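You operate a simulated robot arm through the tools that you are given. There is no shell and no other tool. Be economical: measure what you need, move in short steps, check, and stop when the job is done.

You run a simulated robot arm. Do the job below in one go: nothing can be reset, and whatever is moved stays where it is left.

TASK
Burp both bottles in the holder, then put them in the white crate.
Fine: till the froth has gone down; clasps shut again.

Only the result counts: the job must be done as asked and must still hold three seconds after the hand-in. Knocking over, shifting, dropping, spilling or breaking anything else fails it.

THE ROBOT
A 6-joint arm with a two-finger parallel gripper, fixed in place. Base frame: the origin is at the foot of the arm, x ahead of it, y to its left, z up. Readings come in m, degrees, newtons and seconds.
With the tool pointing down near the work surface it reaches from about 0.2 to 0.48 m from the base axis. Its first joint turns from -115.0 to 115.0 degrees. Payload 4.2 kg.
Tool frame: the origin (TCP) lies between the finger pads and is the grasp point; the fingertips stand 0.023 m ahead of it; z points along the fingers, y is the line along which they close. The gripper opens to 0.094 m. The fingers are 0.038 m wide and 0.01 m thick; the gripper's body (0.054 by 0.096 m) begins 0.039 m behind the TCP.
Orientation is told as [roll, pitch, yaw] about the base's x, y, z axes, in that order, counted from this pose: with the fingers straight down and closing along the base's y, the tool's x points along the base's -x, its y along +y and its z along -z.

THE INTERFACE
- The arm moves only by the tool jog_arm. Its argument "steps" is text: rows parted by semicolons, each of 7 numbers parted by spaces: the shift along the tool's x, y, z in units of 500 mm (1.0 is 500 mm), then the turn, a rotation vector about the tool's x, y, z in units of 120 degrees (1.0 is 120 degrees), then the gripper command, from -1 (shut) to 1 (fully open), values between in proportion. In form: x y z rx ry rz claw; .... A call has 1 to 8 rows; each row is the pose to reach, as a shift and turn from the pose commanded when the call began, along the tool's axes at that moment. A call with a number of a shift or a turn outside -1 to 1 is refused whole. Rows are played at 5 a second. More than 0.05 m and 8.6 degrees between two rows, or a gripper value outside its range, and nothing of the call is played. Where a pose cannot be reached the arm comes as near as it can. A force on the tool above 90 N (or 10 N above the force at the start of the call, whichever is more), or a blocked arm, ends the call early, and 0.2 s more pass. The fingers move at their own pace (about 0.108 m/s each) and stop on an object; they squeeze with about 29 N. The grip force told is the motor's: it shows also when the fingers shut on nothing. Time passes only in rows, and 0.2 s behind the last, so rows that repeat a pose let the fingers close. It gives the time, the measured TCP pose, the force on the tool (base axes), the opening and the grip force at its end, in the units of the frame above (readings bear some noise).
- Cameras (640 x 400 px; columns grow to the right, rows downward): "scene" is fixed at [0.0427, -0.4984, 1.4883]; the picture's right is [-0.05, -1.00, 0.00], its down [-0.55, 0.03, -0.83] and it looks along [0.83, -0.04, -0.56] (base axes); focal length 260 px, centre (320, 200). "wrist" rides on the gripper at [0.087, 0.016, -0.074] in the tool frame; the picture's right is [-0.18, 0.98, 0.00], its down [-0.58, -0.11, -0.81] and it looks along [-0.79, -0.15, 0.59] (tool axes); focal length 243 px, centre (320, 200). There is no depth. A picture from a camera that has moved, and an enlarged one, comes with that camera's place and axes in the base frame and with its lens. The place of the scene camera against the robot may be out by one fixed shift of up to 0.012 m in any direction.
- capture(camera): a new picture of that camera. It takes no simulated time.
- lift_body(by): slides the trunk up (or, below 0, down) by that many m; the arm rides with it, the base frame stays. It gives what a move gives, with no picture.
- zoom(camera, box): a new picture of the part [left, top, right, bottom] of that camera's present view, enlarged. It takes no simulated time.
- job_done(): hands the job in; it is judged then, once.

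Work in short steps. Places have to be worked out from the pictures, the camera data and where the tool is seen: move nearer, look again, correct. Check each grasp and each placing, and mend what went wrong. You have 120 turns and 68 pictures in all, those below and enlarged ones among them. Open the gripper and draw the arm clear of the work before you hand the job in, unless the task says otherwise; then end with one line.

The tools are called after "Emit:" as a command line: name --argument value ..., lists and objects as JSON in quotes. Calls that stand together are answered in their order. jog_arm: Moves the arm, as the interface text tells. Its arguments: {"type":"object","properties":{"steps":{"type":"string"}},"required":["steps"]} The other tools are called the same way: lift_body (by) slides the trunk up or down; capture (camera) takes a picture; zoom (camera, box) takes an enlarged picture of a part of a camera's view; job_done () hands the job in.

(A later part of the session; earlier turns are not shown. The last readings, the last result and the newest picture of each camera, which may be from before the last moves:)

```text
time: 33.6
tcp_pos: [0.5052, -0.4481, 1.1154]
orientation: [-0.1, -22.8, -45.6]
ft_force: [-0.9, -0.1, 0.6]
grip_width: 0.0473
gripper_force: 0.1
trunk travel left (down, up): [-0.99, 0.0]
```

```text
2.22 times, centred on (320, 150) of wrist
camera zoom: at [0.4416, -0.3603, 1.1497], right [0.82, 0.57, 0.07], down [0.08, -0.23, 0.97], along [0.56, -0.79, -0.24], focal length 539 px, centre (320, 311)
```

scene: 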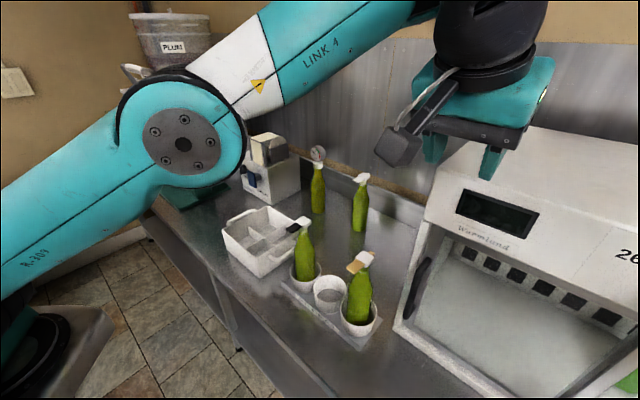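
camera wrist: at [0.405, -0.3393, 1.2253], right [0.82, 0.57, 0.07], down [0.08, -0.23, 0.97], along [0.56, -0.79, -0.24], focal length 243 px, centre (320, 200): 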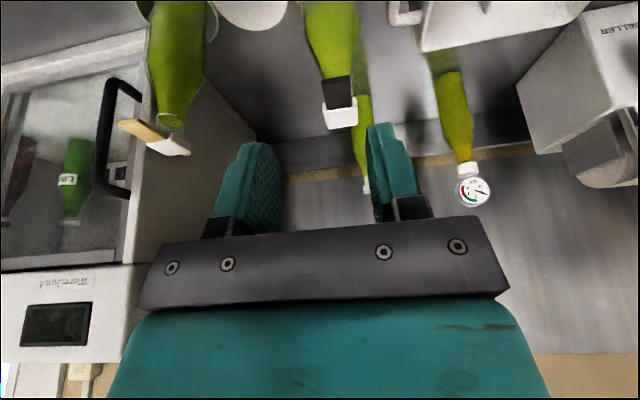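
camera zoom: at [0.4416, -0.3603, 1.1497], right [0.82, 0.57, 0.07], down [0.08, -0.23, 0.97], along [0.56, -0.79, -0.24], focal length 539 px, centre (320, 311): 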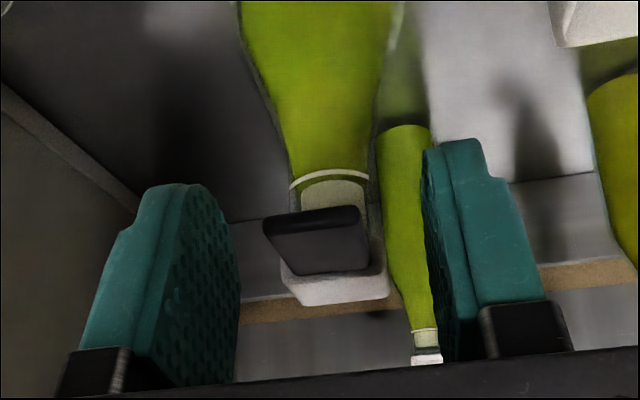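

The pale froth above the ring is plain here. I shift 4 mm sideways and 6 mm back to match the first grasp, then close.

Emit:
jog_arm --steps "0.0142 -0.008 0.003 0 0 0 0; 0.0142 -0.008 0.003 0 0 0 -0.4; 0.0142 -0.008 0.003 0 0 0 -1; 0.0142 -0.008 0.003 0 0 0 -1; 0.0142 -0.008 0.003 0 0 0 -1"

Emit:
jog_arm --steps "-0.0082 0 -0.0136 0 0.0667 0 -1; -0.018 0 -0.0256 0 0.1333 0 -1"

Emit:
zoom --camera "wrist" --box '[270, 60, 370, 200]'

```text
time: 34.8
tcp_pos: [0.498, -0.4486, 1.1103]
orientation: [0.0, -22.8, -45.6]
ft_force: [0.8, 0.0, 1.5]
grip_width: 0.0209
gripper_force: 29.9
trunk travel left (down, up): [-0.99, 0.0]
```

```text
time: 35.4
tcp_pos: [0.5002, -0.4514, 1.1265]
orientation: [-0.2, -6.8, -45.6]
ft_force: [3.7, -0.6, 12.1]
grip_width: 0.021
gripper_force: 29.5
trunk travel left (down, up): [-0.99, 0.0]
```

```text
2.86 times, centred on (320, 130) of wrist
camera zoom: at [0.4469, -0.372, 1.1901], right [0.83, 0.56, 0.02], down [0.26, -0.42, 0.87], along [0.49, -0.72, -0.49], focal length 693 px, centre (320, 400)
```

zoom: 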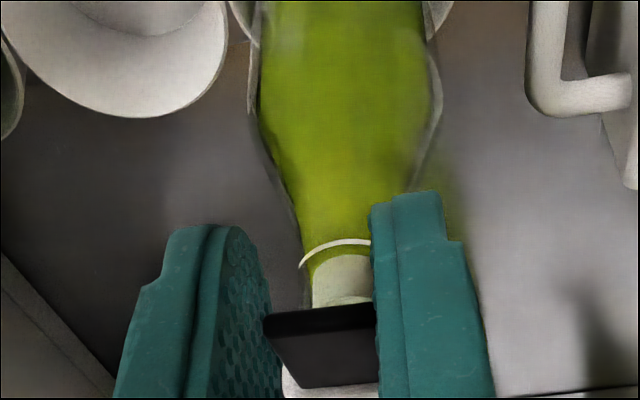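

Opening goes as before and the froth is still full. I continue to 32°.

Emit:
jog_arm --steps "-0.0082 0 -0.0136 0 0.0667 0 -1; -0.018 0 -0.0256 0 0.1333 0 -1; -0.018 0 -0.0256 0 0.1333 0 -1"

Emit:
zoom --camera "wrist" --box '[270, 60, 370, 200]'

```text
time: 36.2
tcp_pos: [0.5051, -0.4562, 1.1415]
orientation: [-0.1, 9.2, -45.7]
ft_force: [3.1, -0.8, 11.8]
grip_width: 0.0208
gripper_force: 28.8
trunk travel left (down, up): [-0.99, 0.0]
```

```text
2.86 times, centred on (320, 130) of wrist
camera zoom: at [0.4666, -0.3918, 1.2269], right [0.83, 0.56, -0.03], down [0.42, -0.58, 0.7], along [0.37, -0.6, -0.71], focal length 693 px, centre (320, 400)
```

zoom: 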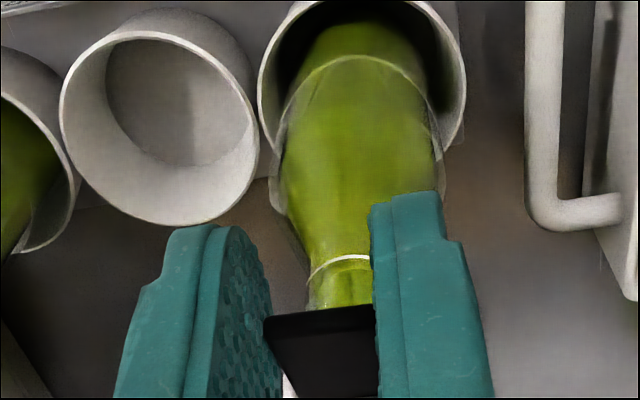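

The pale column is disappearing. I open to 40° as with the first bottle, hold, and check the neck.

Emit:
jog_arm --steps "-0.0082 0 -0.0136 0 0.0667 0 -1; -0.0082 0 -0.0136 0 0.0667 0 -1; -0.0082 0 -0.0136 0 0.0667 0 -1; -0.0082 0 -0.0136 0 0.0667 0 -1; -0.0082 0 -0.0136 0 0.0667 0 -1; -0.0082 0 -0.0136 0 0.0667 0 -1"

Emit:
zoom --camera "scene" --box '[285, 218, 325, 258]'

```text
time: 37.6
tcp_pos: [0.5093, -0.4602, 1.1447]
orientation: [-0.1, 17.3, -45.7]
ft_force: [2.1, -0.7, 7.6]
grip_width: 0.021
gripper_force: 28.9
trunk travel left (down, up): [-0.99, 0.0]
```

```text
10.00 times, centred on (305, 238) of scene
camera zoom: at [0.0427, -0.4984, 1.4883], right [-0.05, -1.0, 0.0], down [-0.55, 0.03, -0.83], along [0.83, -0.04, -0.56], focal length 2605 px, centre (470, -180)
```

zoom: 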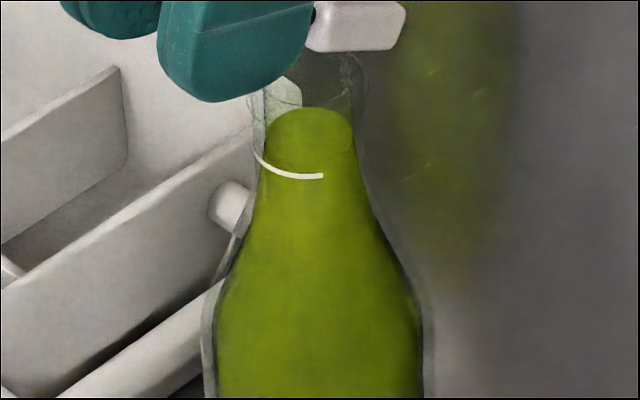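

Froth has gone and the liquid surface lies clear at the ring. I close the clasp along the same arc, press and release.

Emit:
jog_arm --steps "0.0062 0 0.0144 0 -0.0667 0 -1; 0.0102 0 0.0296 0 -0.1333 0 -1; 0.0122 0 0.0452 0 -0.2 0 -1; 0.012 0 0.061 0 -0.2667 0 -1; 0.0096 0 0.0766 0 -0.3333 0 -1; 0.0096 0 0.081 0 -0.345 0 -1; 0.0096 0 0.081 0 -0.345 0 -1"

Emit:
jog_arm --steps "0.0044 0 0.011 0 0 0 -1; 0.0074 0 0.0186 0 -0.01 0 -1; 0.0074 0 0.0186 0 -0.01 0 -1"

Emit:
jog_arm --steps "-0.0074 0 -0.0186 0 0 0 -0.5; -0.0074 0 -0.0186 0 0 0 0; -0.0074 0 -0.0186 0 0 0 0; -0.0074 0 -0.1 0 0 0 0; 0 0 -0.19 0 0 0 0; 0.06 0 -0.25 0 0 0 0"

Emit:
zoom --camera "scene" --box '[200, 190, 400, 350]'

```text
time: 39.2
tcp_pos: [0.498, -0.4472, 1.1083]
orientation: [0.0, -24.2, -45.6]
ft_force: [-2.4, 2.3, -2.2]
grip_width: 0.0212
gripper_force: 28.6
trunk travel left (down, up): [-0.99, 0.0]
```

```text
time: 40.0
tcp_pos: [0.4981, -0.4488, 1.0983]
orientation: [-0.1, -25.6, -45.6]
ft_force: [3.0, -0.1, 17.3]
grip_width: 0.0212
gripper_force: 29.2
trunk travel left (down, up): [-0.99, 0.0]
```

```text
time: 41.4
tcp_pos: [0.4422, -0.3886, 1.1991]
orientation: [-0.1, -25.4, -45.6]
ft_force: [0.2, -0.5, 0.7]
grip_width: 0.0468
gripper_force: 0.0
trunk travel left (down, up): [-0.99, 0.0]
```

```text
2.50 times, centred on (300, 270) of scene
camera zoom: at [0.0427, -0.4984, 1.4883], right [-0.05, -1.0, 0.0], down [-0.55, 0.03, -0.83], along [0.83, -0.04, -0.56], focal length 651 px, centre (370, 25)
```

zoom: 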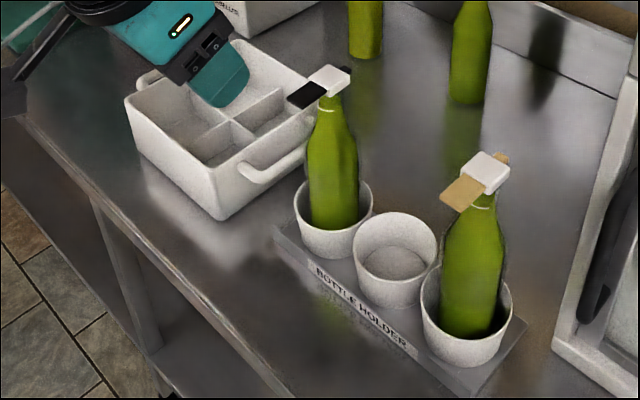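

Both clasps are shut and both necks clear. Before gripping I survey the crate from above with the wrist camera, moving up and to the left.

Emit:
jog_arm --steps "0.025 0.0655 -0.04 0 0.0525 0 0; 0.05 0.131 -0.08 0 0.105 0 0; 0.075 0.1965 -0.12 0 0.1575 0 0.3; 0.1 0.262 -0.16 0 0.21 0 0.3"

Emit:
capture --camera "wrist"

```text
time: 42.4
tcp_pos: [0.4803, -0.2419, 1.2487]
orientation: [-0.1, -0.1, -45.7]
ft_force: [0.5, -0.7, -0.1]
grip_width: 0.061
gripper_force: 0.1
trunk travel left (down, up): [-0.99, 0.0]
```

```text
22 pictures are left
camera wrist: at [0.4318, -0.1687, 1.3235], right [0.83, 0.55, 0.0], down [0.33, -0.49, 0.81], along [0.45, -0.67, -0.59], focal length 243 px, centre (320, 200)
```

wrist: 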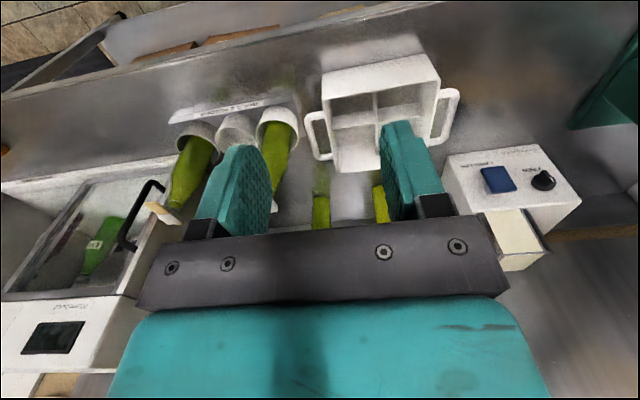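

I zoom in on the crate.

Emit:
zoom --camera "wrist" --box '[290, 30, 470, 190]'

```text
2.50 times, centred on (380, 110) of wrist
camera zoom: at [0.4318, -0.1687, 1.3235], right [0.83, 0.55, 0.0], down [0.33, -0.49, 0.81], along [0.45, -0.67, -0.59], focal length 606 px, centre (170, 425)
```

zoom: 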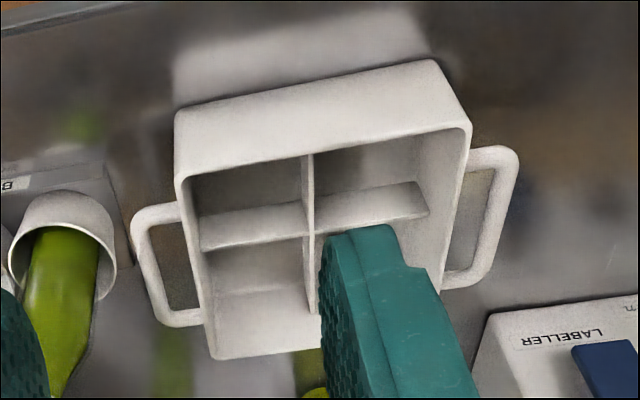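

The crate is about 0.17 m square: near corner (0.557, -0.347), rim z ≈ 0.97, table ≈ 0.88. The near compartments are centred at about (0.618, -0.347) and (0.681, -0.287). I go above the black bottle's cap, estimated at (0.529, -0.480).

Emit:
jog_arm --steps "-0.068 -0.044 0 0 0 0 0.3; -0.136 -0.088 0 0 0 0 0.3; -0.204 -0.132 0 0 0 0 0.3; -0.272 -0.176 0 0 0 0 0.3; -0.34 -0.22 0.05 0 0 0 0.3; -0.409 -0.263 0.12 0 0 0 0.3"

Emit:
capture --camera "wrist"

```text
refused: row 6 steps farther than a row can; nothing moved
```

```text
20 pictures are left
camera wrist: at [0.4318, -0.1687, 1.3235], right [0.83, 0.55, 0.0], down [0.33, -0.49, 0.81], along [0.45, -0.67, -0.59], focal length 243 px, centre (320, 200)
```

wrist: 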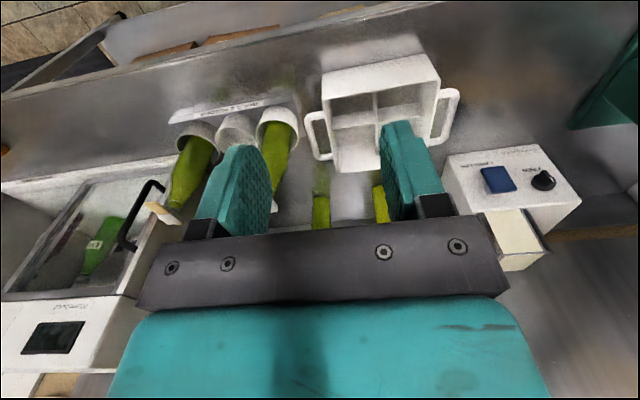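

Row 6 was too long a step; I resend with smaller steps.

Emit:
jog_arm --steps "-0.06 -0.038 0 0 0 0 0.3; -0.12 -0.076 0 0 0 0 0.3; -0.18 -0.114 0 0 0 0 0.3; -0.24 -0.152 0 0 0 0 0.3; -0.3 -0.19 0.03 0 0 0 0.3; -0.36 -0.228 0.06 0 0 0 0.3; -0.409 -0.263 0.1 0 0 0 0.3"

Emit:
capture --camera "wrist"

```text
time: 44.0
tcp_pos: [0.5293, -0.4812, 1.1985]
orientation: [0.0, -0.2, -45.6]
ft_force: [0.7, 0.3, 0.4]
grip_width: 0.0611
gripper_force: 0.0
trunk travel left (down, up): [-0.99, 0.0]
```

```text
19 pictures are left
camera wrist: at [0.4806, -0.4076, 1.2738], right [0.83, 0.56, 0.0], down [0.33, -0.49, 0.81], along [0.45, -0.67, -0.59], focal length 243 px, centre (320, 200)
```

wrist: 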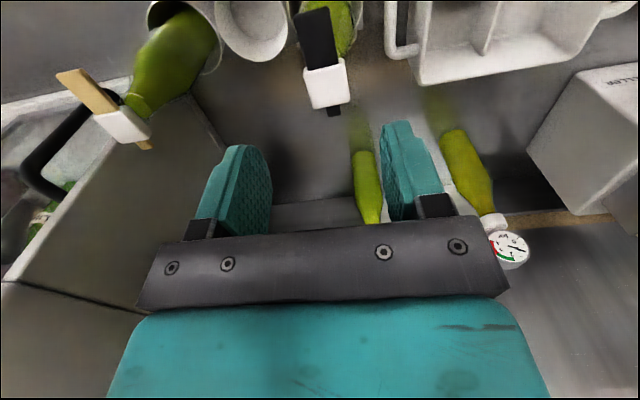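

The cap is 5 mm to the +y side of centre. I correct that and lower over the neck to z 1.084 without closing.

Emit:
jog_arm --steps "0.004 0.01 0.08 0 0 0 0.3; 0.004 0.01 0.16 0 0 0 0.3; 0.004 0.01 0.229 0 0 0 0.3"

Emit:
zoom --camera "wrist" --box '[200, 60, 440, 240]'

```text
time: 44.8
tcp_pos: [0.531, -0.4766, 1.0865]
orientation: [-0.2, -0.1, -45.6]
ft_force: [-0.1, -0.1, 0.3]
grip_width: 0.0612
gripper_force: 0.1
trunk travel left (down, up): [-0.99, 0.0]
```

```text
2.22 times, centred on (320, 150) of wrist
camera zoom: at [0.4824, -0.4035, 1.16], right [0.83, 0.56, 0.0], down [0.33, -0.49, 0.81], along [0.45, -0.67, -0.59], focal length 539 px, centre (320, 311)
```

zoom: 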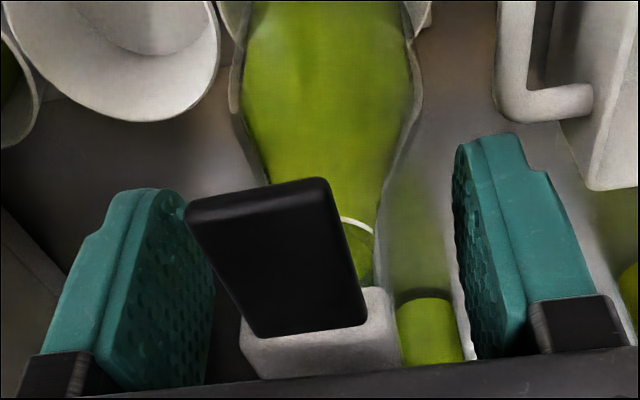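

The finger length would clamp the cap itself rather than the neck, and that could force the clasp. Instead I'll grip the bottle body from the front with a steeply tilted tool, passing under the tab. I back out upward and then away.

Emit:
jog_arm --steps "0 0 -0.08 0 0 0 0.3; 0 0 -0.16 0 0 0 0.3; 0 0 -0.22 0 0 0 0.3; 0.08 0 -0.22 0 0 0 0.3; 0.16 0 -0.22 0 0 0 0.3; 0.24 0 -0.22 0 0 0 0.3; 0.32 0 -0.22 0 0 0 0.3"

Emit:
jog_arm --steps "0 0 0 0 -0.065 0 0.3; 0 0 0 0 -0.13 0 0.3; 0 0 0 0 -0.195 0 0.5; 0 0 0 0 -0.26 0 0.7; 0 0 0 0 -0.325 0 1; 0 0 0 0 -0.39 0 1; 0 0 0 0 -0.455 0 1; 0 0 0 0 -0.5 0 1"

```text
time: 46.4
tcp_pos: [0.4197, -0.3614, 1.1943]
orientation: [-0.1, -0.2, -45.7]
ft_force: [0.1, -0.6, 0.3]
grip_width: 0.0612
gripper_force: 0.1
trunk travel left (down, up): [-0.99, 0.0]
```

```text
time: 48.2
tcp_pos: [0.4353, -0.4331, 1.1876]
orientation: [0.0, -59.1, -45.5]
ft_force: [0.9, -0.1, 0.2]
grip_width: 0.0938
gripper_force: 0.0
out of reach, approached as far as the arm can: row 3, 4, 5, 6, 7, 8
trunk travel left (down, up): [-0.99, 0.0]
```

Minimum radius at this tilt is about 0.61 m, which happens to suit a pre-grasp in front of the bottle. I align sideways with the black bottle and lower to z ≈ 1.015.

Emit:
jog_arm --steps "0 0.078 0 0 0 0 1; 0.0725 0.078 0.044 0 0 0 1; 0.145 0.078 0.0875 0 0 0 1; 0.2175 0.078 0.131 0 0 0 1; 0.29 0.078 0.175 0 0 0 1"

Emit:
capture --camera "wrist"

Emit:
capture --camera "scene"

```text
time: 49.4
tcp_pos: [0.478, -0.434, 1.0119]
orientation: [-0.2, -60.2, -45.4]
ft_force: [-0.8, -0.3, 0.2]
grip_width: 0.0941
gripper_force: 0.2
out of reach, approached as far as the arm can: row 1, 2, 3, 4, 5
trunk travel left (down, up): [-0.99, 0.0]
```

```text
17 pictures are left
camera wrist: at [0.4137, -0.3452, 0.9734], right [0.77, 0.62, 0.16], down [-0.36, 0.22, 0.91], along [0.53, -0.75, 0.39], focal length 243 px, centre (320, 200)
```

wrist: 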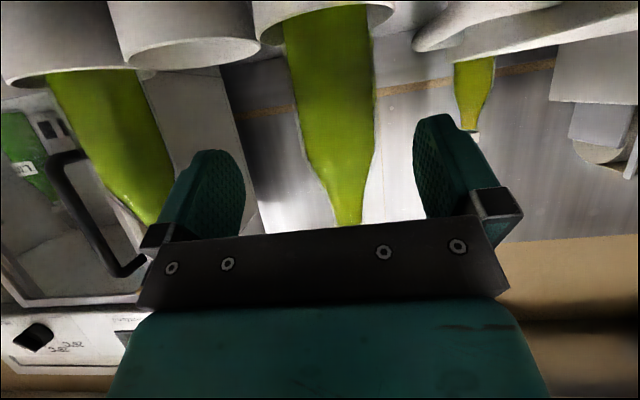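

```text
16 pictures are left
```

scene: 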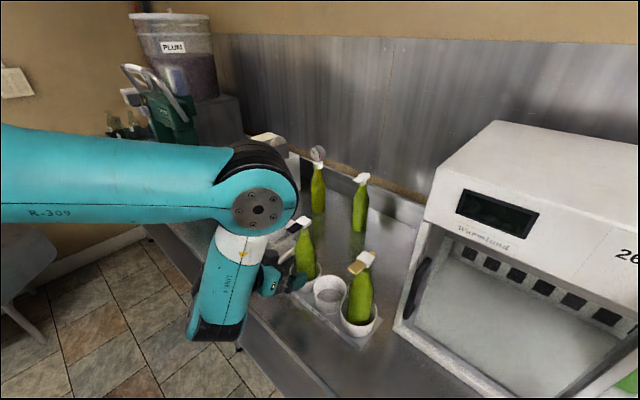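

The body is ahead, with its axis about 66 mm out and 1 cm to +y. I centre and advance around it, under the tab and above the cup rim.

Emit:
jog_arm --steps "0 0.019 0 0 0 0 1; -0.02 0.019 0.035 0 0 0 1; -0.043 0.019 0.075 0 0 0 1; -0.064 0.019 0.111 0 0 0 1"

Emit:
capture --camera "wrist"

Emit:
zoom --camera "scene" --box '[240, 200, 360, 320]'

```text
time: 50.4
tcp_pos: [0.5297, -0.4721, 1.0128]
orientation: [-0.3, -60.1, -45.4]
ft_force: [0.1, 0.3, -0.4]
grip_width: 0.0941
gripper_force: 0.1
out of reach, approached as far as the arm can: row 1
trunk travel left (down, up): [-0.99, 0.0]
```

```text
15 pictures are left
camera wrist: at [0.4659, -0.3844, 0.9741], right [0.77, 0.62, 0.16], down [-0.36, 0.22, 0.91], along [0.53, -0.75, 0.39], focal length 243 px, centre (320, 200)
```

wrist: 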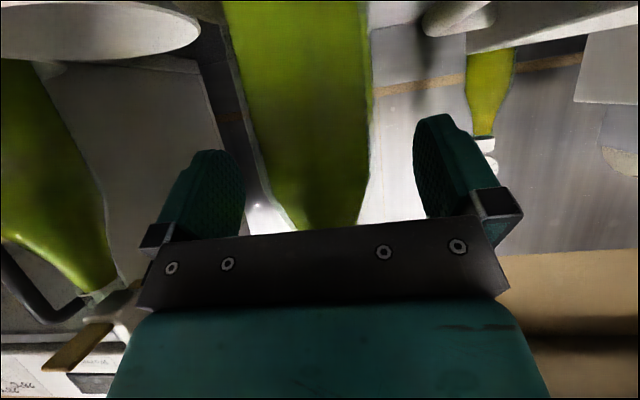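

```text
3.33 times, centred on (300, 260) of scene
camera zoom: at [0.0427, -0.4984, 1.4883], right [-0.05, -1.0, 0.0], down [-0.55, 0.03, -0.83], along [0.83, -0.04, -0.56], focal length 868 px, centre (387, 0)
```

zoom: 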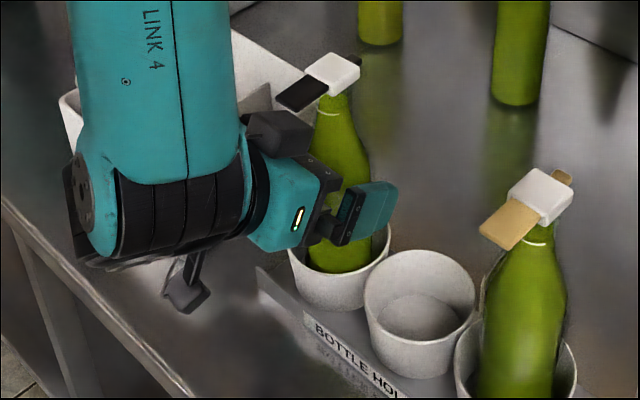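

The fingers straddle the bottle body. I close on it and check the grip.

Emit:
jog_arm --steps "0 0 0 0 0 0 0.5; 0 0 0 0 0 0 0.1; 0 0 0 0 0 0 -0.5; 0 0 0 0 0 0 -1; 0 0 0 0 0 0 -1"

```text
time: 51.6
tcp_pos: [0.5284, -0.4723, 1.0119]
orientation: [-0.3, -60.2, -45.5]
ft_force: [-0.6, -1.9, 1.3]
grip_width: 0.0596
gripper_force: 28.7
trunk travel left (down, up): [-0.99, 0.0]
```

The grip holds at 0.060 m. I lift straight up by 0.115 m.

Emit:
jog_arm --steps "-0.035 0 -0.02 0 0 0 -1; -0.09 0 -0.051 0 0 0 -1; -0.145 0 -0.083 0 0 0 -1; -0.2 0 -0.1143 0 0 0 -1; -0.2 0 -0.1143 0 0 0 -1"

Emit:
zoom --camera "scene" --box '[220, 170, 380, 330]'

```text
time: 52.8
tcp_pos: [0.5295, -0.4713, 1.1274]
orientation: [-0.1, -60.1, -45.5]
ft_force: [0.5, 0.4, -6.0]
grip_width: 0.0593
gripper_force: 29.3
trunk travel left (down, up): [-0.99, 0.0]
```

```text
2.50 times, centred on (300, 250) of scene
camera zoom: at [0.0427, -0.4984, 1.4883], right [-0.05, -1.0, 0.0], down [-0.55, 0.03, -0.83], along [0.83, -0.04, -0.56], focal length 651 px, centre (370, 75)
```

zoom: 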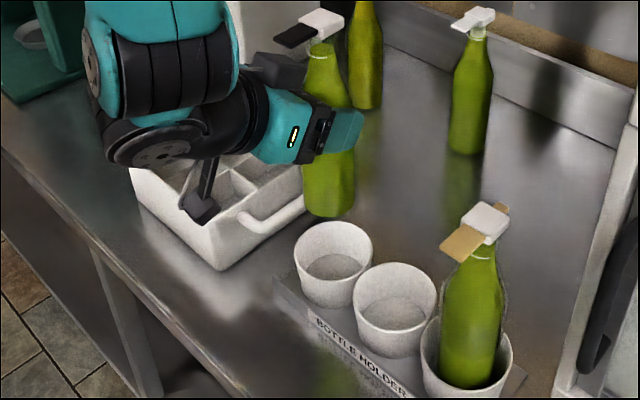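

The bottle hangs upright with about 6 N of weight, and the clasp is shut. I carry it sideways over the crate to above the near-right compartment.

Emit:
jog_arm --steps "-0.013 0.04 -0.01 0 0 0 -1; -0.02 0.12 -0.02 0 0 0 -1; -0.02 0.2 -0.03 0 0 0 -1; -0.015 0.28 -0.04 0 0 0 -1; -0.01 0.36 -0.05 0 0 0 -1; 0 0.43 -0.06 0 0 0 -1; 0 0.473 -0.06 0 0 0 -1; 0 0.473 -0.06 0 0 0 -1"

Emit:
capture --camera "scene"

Emit:
capture --camera "wrist"

```text
time: 54.6
tcp_pos: [0.6813, -0.288, 1.1417]
orientation: [-0.3, -60.2, -45.4]
ft_force: [-0.3, 0.3, -6.0]
grip_width: 0.0594
gripper_force: 29.3
trunk travel left (down, up): [-0.99, 0.0]
```

```text
12 pictures are left
```

scene: 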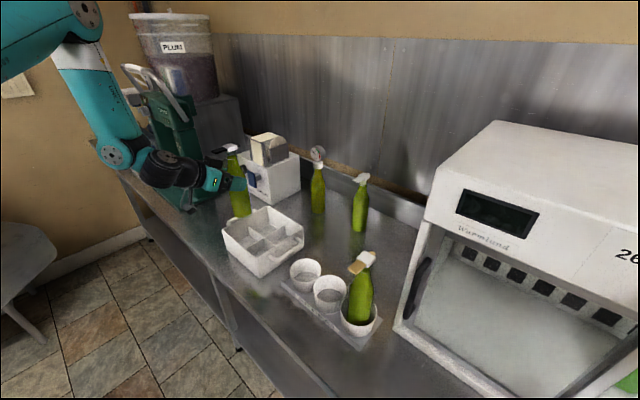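

```text
11 pictures are left
camera wrist: at [0.6183, -0.1992, 1.1032], right [0.77, 0.62, 0.16], down [-0.36, 0.22, 0.91], along [0.53, -0.75, 0.39], focal length 243 px, centre (320, 200)
```

wrist: 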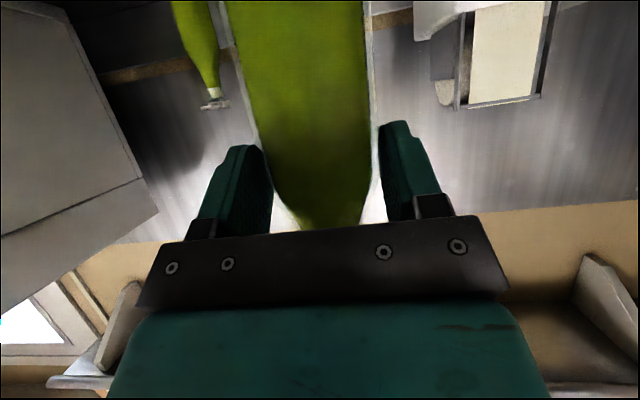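

The bottle is above the crate, but I need to verify alignment. I zoom in on crate and bottle together.

Emit:
zoom --camera "scene" --box '[200, 140, 320, 285]'

```text
2.76 times, centred on (260, 212) of scene
camera zoom: at [0.0427, -0.4984, 1.4883], right [-0.05, -1.0, 0.0], down [-0.55, 0.03, -0.83], along [0.83, -0.04, -0.56], focal length 719 px, centre (486, 166)
```

zoom: 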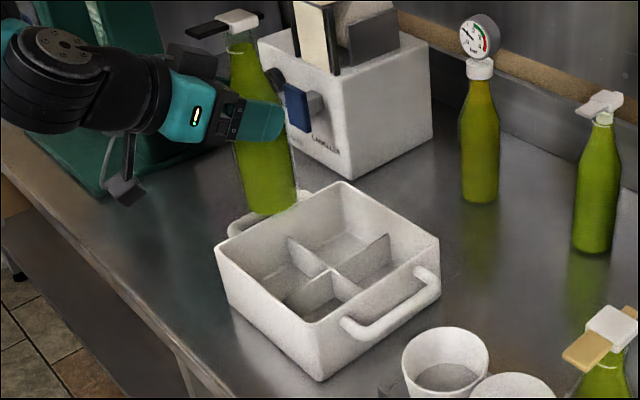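

The alignment seems right to about 1 cm. I lower until the bottle's base is just above the rim and check there, where parallax is small.

Emit:
jog_arm --steps "0.0347 0 0.02 0 0 0 -1; 0.066 0 0.038 0 0 0 -1; 0.066 0 0.038 0 0 0 -1"

Emit:
zoom --camera "scene" --box '[210, 180, 320, 260]'

```text
time: 55.4
tcp_pos: [0.6809, -0.2884, 1.1032]
orientation: [-0.2, -60.2, -45.4]
ft_force: [0.8, 1.3, -6.7]
grip_width: 0.0594
gripper_force: 28.4
trunk travel left (down, up): [-0.99, 0.0]
```

```text
5.00 times, centred on (265, 220) of scene
camera zoom: at [0.0427, -0.4984, 1.4883], right [-0.05, -1.0, 0.0], down [-0.55, 0.03, -0.83], along [0.83, -0.04, -0.56], focal length 1302 px, centre (595, 100)
```

zoom: 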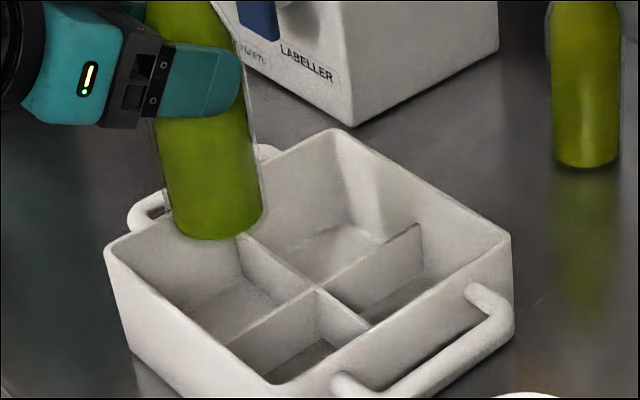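

The base is about 15 mm above the rim and roughly 7 mm too far out radially. I shift inward 7 mm and lower 35 mm, watching the force.

Emit:
jog_arm --steps "0.007 0 -0.0122 0 0 0 -1; 0.033 0 0.0027 0 0 0 -1; 0.05 0 0.0127 0 0 0 -1; 0.068 0 0.0226 0 0 0 -1"

Emit:
zoom --camera "scene" --box '[210, 180, 320, 260]'

```text
time: 56.4
tcp_pos: [0.6749, -0.2834, 1.069]
orientation: [-0.1, -60.3, -45.3]
ft_force: [0.2, 0.3, -5.5]
grip_width: 0.0591
gripper_force: 28.8
trunk travel left (down, up): [-0.99, 0.0]
```

```text
5.00 times, centred on (265, 220) of scene
camera zoom: at [0.0427, -0.4984, 1.4883], right [-0.05, -1.0, 0.0], down [-0.55, 0.03, -0.83], along [0.83, -0.04, -0.56], focal length 1302 px, centre (595, 100)
```

zoom: 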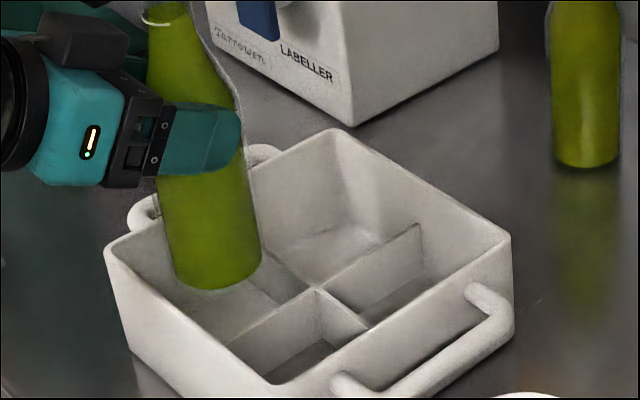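

The bottle is inside the compartment with no contact. I lower a further 45 mm.

Emit:
jog_arm --steps "0.035 0 0.02 0 0 0 -1; 0.06 0 0.0345 0 0 0 -1; 0.078 0 0.0447 0 0 0 -1"

Emit:
jog_arm --steps "0.0087 0 0.005 0 0 0 -1; 0.0139 0 0.008 0 0 0 -1"

```text
time: 57.2
tcp_pos: [0.6746, -0.2839, 1.0243]
orientation: [-0.2, -60.2, -45.6]
ft_force: [0.3, 0.8, -5.3]
grip_width: 0.0595
gripper_force: 29.6
trunk travel left (down, up): [-0.99, 0.0]
```

```text
time: 57.8
tcp_pos: [0.6746, -0.2837, 1.0148]
orientation: [-0.3, -60.1, -45.4]
ft_force: [-0.3, -0.3, -5.3]
grip_width: 0.0596
gripper_force: 29.4
trunk travel left (down, up): [-0.99, 0.0]
```

No contact yet. I continue in 4 mm steps.

Emit:
jog_arm --steps "0.007 0 0.004 0 0 0 -1; 0.007 0 0.004 0 0 0 -1"

Emit:
jog_arm --steps "0.007 0 0.004 0 0 0 -1; 0.007 0 0.004 0 0 0 -1"

```text
time: 58.4
tcp_pos: [0.6756, -0.283, 1.0123]
orientation: [-0.2, -60.1, -45.4]
ft_force: [1.2, -0.3, -5.6]
grip_width: 0.0594
gripper_force: 29.0
trunk travel left (down, up): [-0.99, 0.0]
```

```text
time: 59.0
tcp_pos: [0.676, -0.2835, 1.0102]
orientation: [-0.2, -60.4, -45.4]
ft_force: [-2.5, -0.4, 19.8]
grip_width: 0.0593
gripper_force: 29.0
trunk travel left (down, up): [-0.99, 0.0]
```

The bottle touches the floor. I ease up 2 mm, open, and retreat radially while rising slightly.

Emit:
jog_arm --steps "-0.0035 0 -0.002 0 0 0 -1; -0.0035 0 -0.002 0 0 0 -0.2; -0.0035 0 -0.002 0 0 0 0.3; -0.0035 0 -0.002 0 0 0 0.65; -0.0035 0 -0.002 0 0 0 0.65"

Emit:
jog_arm --steps "-0.01 0 -0.006 0 0 0 0.65; 0.01 0 -0.045 0 0 0 0.65; 0.035 0 -0.09 0 0 0 0.65; 0.065 0 -0.14 0 0 0 0.65; 0.095 0 -0.19 0 0 0 0.65"

Emit:
zoom --camera "scene" --box '[200, 140, 400, 340]'

```text
time: 60.2
tcp_pos: [0.6752, -0.2833, 1.0101]
orientation: [-0.1, -60.2, -45.4]
ft_force: [0.0, 0.3, 0.2]
grip_width: 0.0777
gripper_force: 0.2
trunk travel left (down, up): [-0.99, 0.0]
```

```text
time: 61.4
tcp_pos: [0.6011, -0.2077, 1.0156]
orientation: [-0.1, -60.2, -45.6]
ft_force: [0.5, -0.3, -0.1]
grip_width: 0.0776
gripper_force: 0.0
trunk travel left (down, up): [-0.99, 0.0]
```

```text
2.00 times, centred on (300, 240) of scene
camera zoom: at [0.0427, -0.4984, 1.4883], right [-0.05, -1.0, 0.0], down [-0.55, 0.03, -0.83], along [0.83, -0.04, -0.56], focal length 521 px, centre (360, 120)
```

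zoom: 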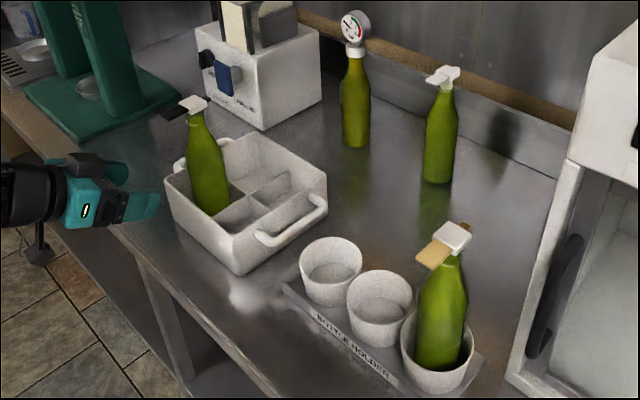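

The black bottle stands well in its compartment. I rise clear and travel to the tan bottle, whose axis I put at about (0.411, -0.600).

Emit:
jog_arm --steps "-0.08 0 -0.046 0 0 0 0.65; -0.16 0 -0.092 0 0 0 0.65; -0.24 0 -0.138 0 0 0 0.65; -0.321 0 -0.184 0 0 0 0.8; -0.33 -0.085 -0.17 0 0 0 1; -0.337 -0.17 -0.157 0 0 0 1; -0.345 -0.255 -0.144 0 0 0 1; -0.352 -0.34 -0.13 0 0 0 1"

Emit:
jog_arm --steps "-0.008 -0.085 0.013 0 0 0 1; -0.016 -0.17 0.026 0 0 0 1; -0.024 -0.255 0.039 0 0 0 1; -0.032 -0.34 0.052 0 0 0 1; -0.041 -0.425 0.071 0 0 0 1; -0.041 -0.481 0.071 0 0 0 1"

```text
time: 63.2
tcp_pos: [0.5316, -0.3693, 1.2022]
orientation: [-0.3, -59.7, -45.4]
ft_force: [-0.3, 0.9, 0.1]
grip_width: 0.094
gripper_force: 0.1
out of reach, approached as far as the arm can: row 5, 6, 7, 8
trunk travel left (down, up): [-0.99, 0.0]
```

```text
time: 64.6
tcp_pos: [0.3986, -0.4571, 1.1794]
orientation: [-0.3, -60.4, -45.4]
ft_force: [-0.5, -0.2, -0.5]
grip_width: 0.0939
gripper_force: 0.2
out of reach, approached as far as the arm can: row 2, 3, 4, 5, 6
trunk travel left (down, up): [-0.99, 0.0]
```

I finish the sideways move out to the pre-grasp column, then lower to z 1.012.

Emit:
jog_arm --steps "-0.018 -0.06 0.031 0 0 0 1; -0.036 -0.12 0.0625 0 0 0 1; -0.036 -0.182 0.0625 0 0 0 1; 0.037 -0.182 0.104 0 0 0 1; 0.109 -0.182 0.146 0 0 0 1; 0.182 -0.182 0.187 0 0 0 1; 0.254 -0.182 0.228 0 0 0 1"

Emit:
capture --camera "wrist"

```text
time: 66.2
tcp_pos: [0.3647, -0.4674, 1.031]
orientation: [-0.5, -60.6, -45.4]
ft_force: [0.3, 0.4, -0.2]
grip_width: 0.0942
gripper_force: 0.1
out of reach, approached as far as the arm can: row 1, 2, 3, 4, 5, 6, 7
trunk travel left (down, up): [-0.99, 0.0]
```

```text
6 pictures are left
camera wrist: at [0.3019, -0.3781, 0.9921], right [0.77, 0.62, 0.16], down [-0.36, 0.23, 0.9], along [0.52, -0.75, 0.4], focal length 243 px, centre (320, 200)
```

wrist: 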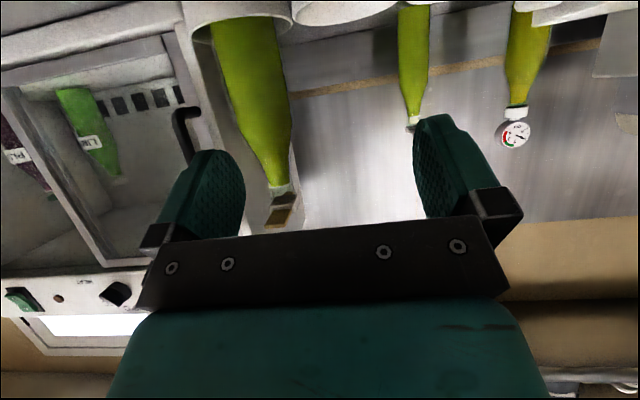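

The bottle lies 127 mm ahead and 60 mm to the side. I do the sideways part first, well in front of it.

Emit:
jog_arm --steps "-0.02 -0.04 0.035 0 0 0 1; -0.02 -0.08 0.035 0 0 0 1; -0.02 -0.119 0.035 0 0 0 1; 0.008 -0.119 0.051 0 0 0 1"

```text
time: 67.2
tcp_pos: [0.3538, -0.4626, 1.0335]
orientation: [-0.4, -60.2, -45.4]
ft_force: [1.5, 0.6, 0.2]
grip_width: 0.0938
gripper_force: 0.1
out of reach, approached as far as the arm can: row 1, 2, 3, 4
trunk travel left (down, up): [-0.99, 0.0]
```

The inner limit holds the wrist. I go out 42 mm radially first (tips still about 27 mm short of the bottle), then sideways, then down.

Emit:
jog_arm --steps "-0.021 0 0.0365 0 0 0 1; -0.0417 0 0.0729 0 0 0 1; -0.0417 0 0.0729 0 0 0 1"

Emit:
jog_arm --steps "0 -0.04 0 0 0 0 1; 0 -0.08 0 0 0 0 1; 0 -0.111 0 0 0 0 1"

```text
time: 68.0
tcp_pos: [0.385, -0.4671, 1.0365]
orientation: [-0.3, -60.3, -45.4]
ft_force: [0.4, -0.3, 0.1]
grip_width: 0.0938
gripper_force: 0.0
out of reach, approached as far as the arm can: row 1, 2, 3
trunk travel left (down, up): [-0.99, 0.0]
```

```text
time: 68.8
tcp_pos: [0.3553, -0.4645, 1.0403]
orientation: [-0.4, -60.4, -45.4]
ft_force: [-0.3, 0.2, 0.9]
grip_width: 0.0941
gripper_force: 0.1
out of reach, approached as far as the arm can: row 1, 2, 3
trunk travel left (down, up): [-0.99, 0.0]
```

The joint limits dislike yaw -45° at this azimuth. I turn the tool to yaw ≈ -56.6°, in line with the tan bottle's bearing, while moving to a point 85 mm short of it.

Emit:
jog_arm --steps "-0.001 -0.02 0.03 0.02 0 0.0115 1; -0.0015 -0.04 0.06 0.04 0 0.023 1; -0.002 -0.06 0.09 0.06 0 0.0345 1; -0.003 -0.078 0.118 0.081 0 0.046 1; -0.003 -0.078 0.118 0.081 0 0.046 1"

```text
time: 70.0
tcp_pos: [0.3609, -0.491, 1.0191]
orientation: [-0.4, -60.4, -56.6]
ft_force: [-0.8, -0.3, 0.0]
grip_width: 0.094
gripper_force: 0.1
out of reach, approached as far as the arm can: row 1, 2, 3, 4, 5
trunk travel left (down, up): [-0.99, 0.0]
```

I try again from here, straight ahead along the new bearing.

Emit:
jog_arm --steps "-0.02 -0.018 0.035 0 0 0 1; -0.033 -0.037 0.058 0 0 0 1; -0.033 -0.037 0.058 0 0 0 1"

```text
time: 70.8
tcp_pos: [0.3607, -0.4908, 1.0211]
orientation: [-0.5, -60.3, -56.5]
ft_force: [0.2, -0.5, 0.2]
grip_width: 0.0939
gripper_force: 0.1
out of reach, approached as far as the arm can: row 1, 2, 3
trunk travel left (down, up): [-0.99, 0.0]
```

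It is still stuck at the inner fold limit. I reduce the tilt to -30° here, which moves the wrist outward, and then retry the approach.

Emit:
jog_arm --steps "0 0 0 0 0.0625 0 1; 0 0 0 0 0.125 0 1; 0 0 0 0 0.1875 0 1; 0 0 0 0 0.25 0 1"

```text
time: 71.8
tcp_pos: [0.3398, -0.383, 1.0334]
orientation: [-0.4, -38.3, -56.7]
ft_force: [-0.7, 0.9, 0.5]
grip_width: 0.094
gripper_force: 0.2
out of reach, approached as far as the arm can: row 1, 2, 3, 4
trunk travel left (down, up): [-0.99, 0.0]
```

The wrist stays at the same radius whatever I ask. I look at the arm's posture.

Emit:
capture --camera "scene"

```text
5 pictures are left
```

scene: 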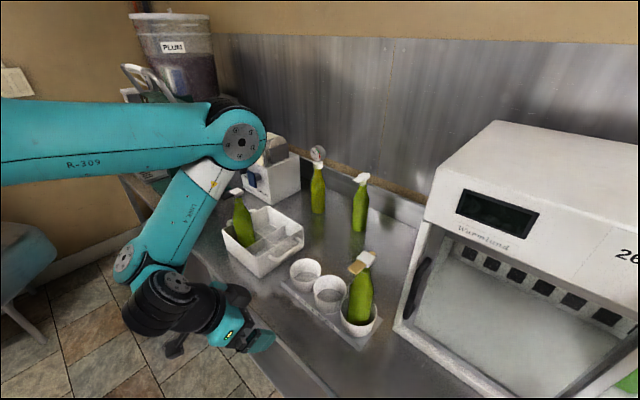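

The elbow is at its fold limit. I go up and untilt to about -20°, where the arm moved freely before, then re-approach from farther out.

Emit:
jog_arm --steps "-0.052 0 -0.066 0 0.0375 0 1; -0.105 0 -0.133 0 0.075 0 1; -0.157 0 -0.2 0 0.1125 0 1; -0.21 0 -0.267 0 0.15 0 1; -0.21 0 -0.267 0 0.15 0 1"

```text
time: 73.0
tcp_pos: [0.3093, -0.2829, 0.9972]
orientation: [-0.2, -20.5, -56.8]
ft_force: [-0.5, 0.6, -0.4]
grip_width: 0.0938
gripper_force: 0.1
out of reach, approached as far as the arm can: row 1, 2, 3, 4, 5
trunk travel left (down, up): [-0.99, 0.0]
```

I test a plain small upward move to see which direction is free.

Emit:
jog_arm --steps "-0.02 0 -0.056 0 0 0 1; -0.02 0 -0.056 0 0 0 1; -0.02 0 -0.056 0 0 0 1"

```text
time: 73.8
tcp_pos: [0.3064, -0.2844, 0.9955]
orientation: [-0.3, -20.3, -56.8]
ft_force: [0.0, 0.3, 0.0]
grip_width: 0.094
gripper_force: 0.0
out of reach, approached as far as the arm can: row 1, 2, 3
trunk travel left (down, up): [-0.99, 0.0]
```

Stuck there too, so some wrist joint is likely at its limit. I turn the yaw back towards the arm's own azimuth.

Emit:
jog_arm --steps "0 0 0 -0.022 0 -0.06 1; 0 0 0 -0.044 0 -0.12 1; 0 0 0 -0.066 0 -0.18 1"

```text
time: 74.6
tcp_pos: [0.3083, -0.2708, 0.9945]
orientation: [-0.5, -20.4, -33.7]
ft_force: [-0.1, -0.2, 0.9]
grip_width: 0.0941
gripper_force: 0.0
out of reach, approached as far as the arm can: row 2, 3
trunk travel left (down, up): [-0.99, 0.0]
```

Yaw moved partly freely. I try again upward and outward in small amounts.

Emit:
jog_arm --steps "-0.02 0 -0.05 0 0 0 1; -0.035 0 -0.094 0 0 0 1; -0.035 0 -0.094 0 0 0 1"

Emit:
jog_arm --steps "-0.05 0 0.02 0 0 0 1; -0.1 0 0.04 0 0 0 1; -0.1 0 0.04 0 0 0 1"

```text
time: 75.4
tcp_pos: [0.307, -0.2681, 0.9961]
orientation: [-0.5, -20.4, -33.9]
ft_force: [-0.1, -0.3, 0.9]
grip_width: 0.0938
gripper_force: 0.1
out of reach, approached as far as the arm can: row 1, 2, 3
trunk travel left (down, up): [-0.99, 0.0]
```

```text
time: 76.2
tcp_pos: [0.3366, -0.2645, 0.9962]
orientation: [-0.4, -20.4, -33.9]
ft_force: [0.8, -0.1, 0.6]
grip_width: 0.0937
gripper_force: 0.0
out of reach, approached as far as the arm can: row 1, 2, 3
trunk travel left (down, up): [-0.99, 0.0]
```

Only +x motion is free here. I move along base +x in front of the crate, well short of it, while untilting, to unfold the elbow.

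Emit:
jog_arm --steps "-0.04 0.028 0.015 0 0.04 0 1; -0.08 0.056 0.029 0 0.08 0 1; -0.12 0.084 0.043 0 0.12 0 1; -0.156 0.111 0.058 0 0.16 0 1; -0.156 0.111 0.058 0 0.16 0 1"

```text
time: 77.4
tcp_pos: [0.3126, -0.1764, 0.9647]
orientation: [0.0, -6.6, -33.9]
ft_force: [-0.1, -0.2, -0.3]
grip_width: 0.0942
gripper_force: 0.1
out of reach, approached as far as the arm can: row 1, 2, 3, 4, 5
trunk travel left (down, up): [-0.99, 0.0]
```

I probe which directions are free: eight small separate displacements in one call, reading which rows get flagged.

Emit:
jog_arm --steps "0.03 0 0 0 0 0 1; -0.03 0 0 0 0 0 1; 0 0.03 0 0 0 0 1; 0 -0.03 0 0 0 0 1; 0 0 -0.03 0 0 0 1; 0 0 0 0 0.05 0 1; 0 0 0 0 -0.02 0 1; 0 0 0 0 0 -0.06 1"

```text
time: 79.2
tcp_pos: [0.3127, -0.1767, 0.9636]
orientation: [-0.8, -6.6, -26.5]
ft_force: [0.0, 0.2, 0.1]
grip_width: 0.0942
gripper_force: 0.1
out of reach, approached as far as the arm can: row 2, 5, 6
trunk travel left (down, up): [-0.99, 0.0]
```

Free: inward, sideways, more tilt, yaw. Blocked: outward, up, untilt. So a wrist joint limits "outward minus tilt". I tilt back to about -40° and then probe outward and up again.

Emit:
jog_arm --steps "0 0 0 0 -0.06 0 1; 0 0 0 0 -0.12 0 1; 0 0 0 0 -0.18 0 1; 0 0 0 0 -0.24 0 1; 0 0 0 0 -0.3 0 1"

Emit:
jog_arm --steps "-0.03 0 0.024 0 0 0 1; -0.02 0 -0.024 0 0 0 1; 0 0.03 0 0 0 0 1; 0 -0.03 0 0 0 0 1; 0 0 0 0 0.04 0 1; 0 0 0 0 -0.04 0 1; 0 0 0 0.04 0 0.03 1; 0 0 0 0 0 0 1"

```text
time: 80.4
tcp_pos: [0.3344, -0.1884, 0.9503]
orientation: [-1.1, -42.5, -25.9]
ft_force: [-0.3, -0.3, -0.2]
grip_width: 0.094
gripper_force: 0.1
out of reach, approached as far as the arm can: row 1, 2, 5
trunk travel left (down, up): [-0.99, 0.0]
```

```text
refused: row 6 steps farther than a row can; nothing moved
```

Resending the probe with smaller turns.

Emit:
jog_arm --steps "-0.03 0 0.027 0 0 0 1; -0.027 0 -0.03 0 0 0 1; 0 0.03 0 0 0 0 1; 0 -0.03 0 0 0 0 1; 0 0 0 0 0.03 0 1; 0 0 0 0 -0.03 0 1; 0 0 0 0.04 0 0.03 1; 0 0 0 0 0 0 1"

```text
time: 82.2
tcp_pos: [0.3333, -0.1884, 0.9497]
orientation: [-1.1, -42.5, -26.0]
ft_force: [-0.3, -0.2, 0.1]
grip_width: 0.0941
gripper_force: 0.0
out of reach, approached as far as the arm can: row 2, 6
trunk travel left (down, up): [-0.99, 0.0]
```

Outward is free now. I go outward 0.12 m (still short of the crate) and then upward.

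Emit:
jog_arm --steps "-0.045 0 0.04 0 0 0 1; -0.09 0 0.081 0 0 0 1; -0.135 0 0.122 0 0 0 1; -0.177 0 0.162 0 0 0 1"

Emit:
jog_arm --steps "-0.054 0 -0.059 0 0 0 1; -0.108 0 -0.118 0 0 0 1; -0.162 0 -0.177 0 0 0 1; -0.216 0 -0.236 0 0 0 1; -0.27 0 -0.295 0 0 0 1"

```text
time: 83.2
tcp_pos: [0.4412, -0.2397, 0.9512]
orientation: [-1.0, -42.5, -26.0]
ft_force: [-0.7, -0.4, 0.0]
grip_width: 0.094
gripper_force: 0.1
trunk travel left (down, up): [-0.99, 0.0]
```

```text
time: 84.4
tcp_pos: [0.4899, -0.2627, 1.078]
orientation: [-1.0, -42.6, -26.0]
ft_force: [1.2, 0.1, -0.7]
grip_width: 0.0938
gripper_force: 0.1
out of reach, approached as far as the arm can: row 3, 4, 5
trunk travel left (down, up): [-0.99, 0.0]
```

The picture is clear: the inner limit moves outward as the hand rises. I now swing round at radius 0.60 m, z ≈ 1.03, tilt -42°, turning yaw along with the azimuth (essentially a base turn), to face the tan bottle.

Emit:
jog_arm --steps "0.005 -0.072 0.06 0.0254 0 0.0276 1; 0.0104 -0.145 0.121 0.0508 0 0.0552 1; 0.0204 -0.217 0.1116 0.0705 0 0.0767 1; 0.0338 -0.288 0.0994 0.0903 0 0.0981 1; 0.0502 -0.358 0.0842 0.11 0 0.1196 1; 0.0698 -0.426 0.0662 0.1298 0 0.1411 1; 0.0924 -0.493 0.0454 0.1495 0 0.1625 1; 0.115 -0.55 0.0246 0.1664 0 0.1809 1"

```text
time: 86.2
tcp_pos: [0.3288, -0.4125, 1.0414]
orientation: [-1.2, -43.5, -55.5]
ft_force: [0.4, 0.4, -0.4]
grip_width: 0.094
gripper_force: 0.1
out of reach, approached as far as the arm can: row 2, 3, 4, 5, 6, 7, 8
trunk travel left (down, up): [-0.99, 0.0]
```

Base-side motion towards -y is limited for the wrist, so I'll approach the tan bottle with a steeper yaw (about -75°). That keeps the wrist near where it worked for the black bottle.

Emit:
jog_arm --steps "-0.037 -0.005 0.049 0.0287 0 0.0302 1; -0.0735 -0.01 0.0975 0.0574 0 0.0604 1; -0.11 -0.015 0.146 0.086 0 0.0906 1; -0.147 -0.02 0.195 0.1147 0 0.1208 1; -0.147 -0.02 0.195 0.1147 0 0.1208 1"

```text
time: 87.4
tcp_pos: [0.3882, -0.5191, 1.0196]
orientation: [-1.1, -43.3, -75.5]
ft_force: [0.2, -0.4, 0.4]
grip_width: 0.0941
gripper_force: 0.0
out of reach, approached as far as the arm can: row 1, 2, 3
trunk travel left (down, up): [-0.99, 0.0]
```

That reached the target exactly. I tilt to -58° in place to clear the tab, and look.

Emit:
jog_arm --steps "0 0 0 0 -0.06 0 1; 0 0 0 0 -0.122 0 1; 0 0 0 0 -0.122 0 1"

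Emit:
capture --camera "wrist"

```text
time: 88.2
tcp_pos: [0.3881, -0.5188, 1.0205]
orientation: [-1.4, -57.8, -74.9]
ft_force: [-0.2, -0.5, -0.5]
grip_width: 0.0941
gripper_force: 0.1
trunk travel left (down, up): [-0.99, 0.0]
```

```text
4 pictures are left
camera wrist: at [0.3778, -0.4086, 0.9863], right [0.98, 0.14, 0.14], down [-0.18, 0.34, 0.92], along [0.08, -0.93, 0.36], focal length 243 px, centre (320, 200)
```

wrist: 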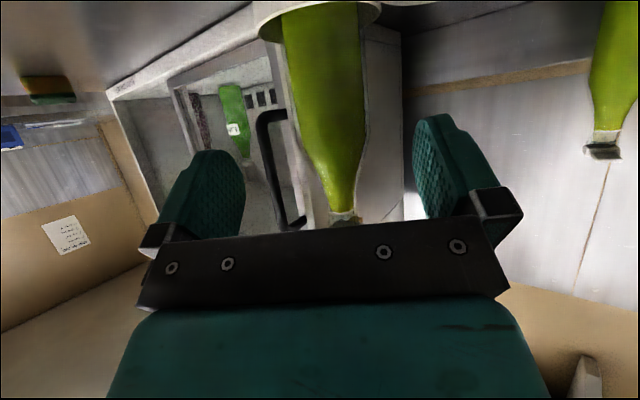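

The axis is confirmed at (0.410, -0.600), dead ahead. The cabinet handle is about 5 cm beyond the fingertips' end position. I advance 83 mm and close.

Emit:
jog_arm --steps "-0.025 0 0.05 0 0 0 1; -0.05 0 0.1 0 0 0 1; -0.075 0 0.149 0 0 0 1; -0.075 0 0.149 0 0 0 1"

Emit:
jog_arm --steps "0 0 0 0 0 0 0.5; 0 0 0 0 0 0 0.1; 0 0 0 0 0 0 -0.5; 0 0 0 0 0 0 -1; 0 0 0 0 0 0 -1"

```text
time: 89.2
tcp_pos: [0.4086, -0.6001, 1.0129]
orientation: [-1.7, -57.9, -74.8]
ft_force: [0.2, 0.4, 0.1]
grip_width: 0.0942
gripper_force: 0.1
trunk travel left (down, up): [-0.99, 0.0]
```

```text
time: 90.4
tcp_pos: [0.4091, -0.5986, 1.0124]
orientation: [-1.5, -57.9, -74.9]
ft_force: [3.4, 1.0, 0.1]
grip_width: 0.0588
gripper_force: 28.4
trunk travel left (down, up): [-0.99, 0.0]
```

Gripped (0.059 m). I lift straight up 0.12 m.

Emit:
jog_arm --steps "-0.03 0 -0.019 0 0 0 -1; -0.09 0 -0.0565 0 0 0 -1; -0.15 0 -0.094 0 0 0 -1; -0.203 0 -0.1275 0 0 0 -1; -0.203 0 -0.1275 0 0 0 -1"

```text
time: 91.6
tcp_pos: [0.4095, -0.598, 1.1345]
orientation: [-1.6, -57.8, -74.8]
ft_force: [0.3, -1.1, -5.7]
grip_width: 0.059
gripper_force: 29.0
trunk travel left (down, up): [-0.99, 0.0]
```

It is held with 5.7 N of weight. I carry it over to above the near-left compartment (0.613, -0.343), turning yaw back to -45° on the way.

Emit:
jog_arm --steps "0.024 0.0658 -0.0419 -0.0259 0 -0.0163 -1; 0.048 0.1315 -0.0838 -0.0518 0 -0.0327 -1; 0.072 0.1973 -0.1256 -0.0776 0 -0.049 -1; 0.096 0.263 -0.1675 -0.1035 0 -0.0653 -1; 0.12 0.3288 -0.2094 -0.1294 0 -0.0816 -1; 0.144 0.3945 -0.2513 -0.1553 0 -0.098 -1; 0.168 0.4603 -0.2931 -0.1811 0 -0.1143 -1; 0.192 0.526 -0.335 -0.207 0 -0.1306 -1"

```text
time: 93.4
tcp_pos: [0.6203, -0.3464, 1.137]
orientation: [-1.5, -57.3, -45.7]
ft_force: [0.2, -0.1, -5.5]
grip_width: 0.0586
gripper_force: 29.0
trunk travel left (down, up): [-0.99, 0.0]
```

I correct 8 mm inward and lower until the base is just above the rim, then check.

Emit:
jog_arm --steps "0.0081 -0.0056 -0.0126 0 0 0 -1; 0.04 -0.0056 0.008 0 0 0 -1; 0.0704 -0.0056 0.0274 0 0 0 -1; 0.0704 -0.0056 0.0274 0 0 0 -1"

Emit:
zoom --camera "scene" --box '[210, 180, 320, 280]'

```text
time: 94.4
tcp_pos: [0.613, -0.3452, 1.0999]
orientation: [-1.3, -57.4, -45.6]
ft_force: [0.8, -0.2, -5.5]
grip_width: 0.0589
gripper_force: 28.3
trunk travel left (down, up): [-0.99, 0.0]
```

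```text
4.00 times, centred on (265, 230) of scene
camera zoom: at [0.0427, -0.4984, 1.4883], right [-0.05, -1.0, 0.0], down [-0.55, 0.03, -0.83], along [0.83, -0.04, -0.56], focal length 1042 px, centre (540, 80)
```

zoom: 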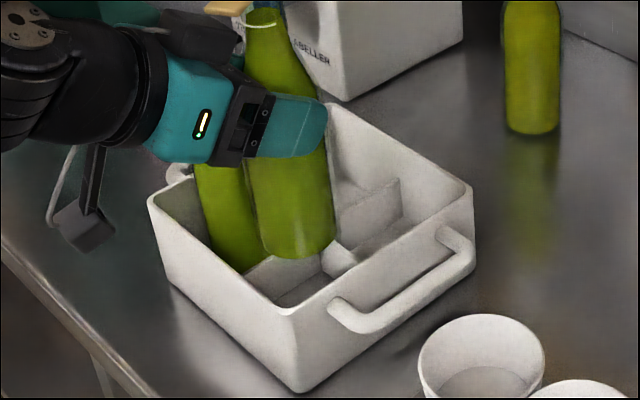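

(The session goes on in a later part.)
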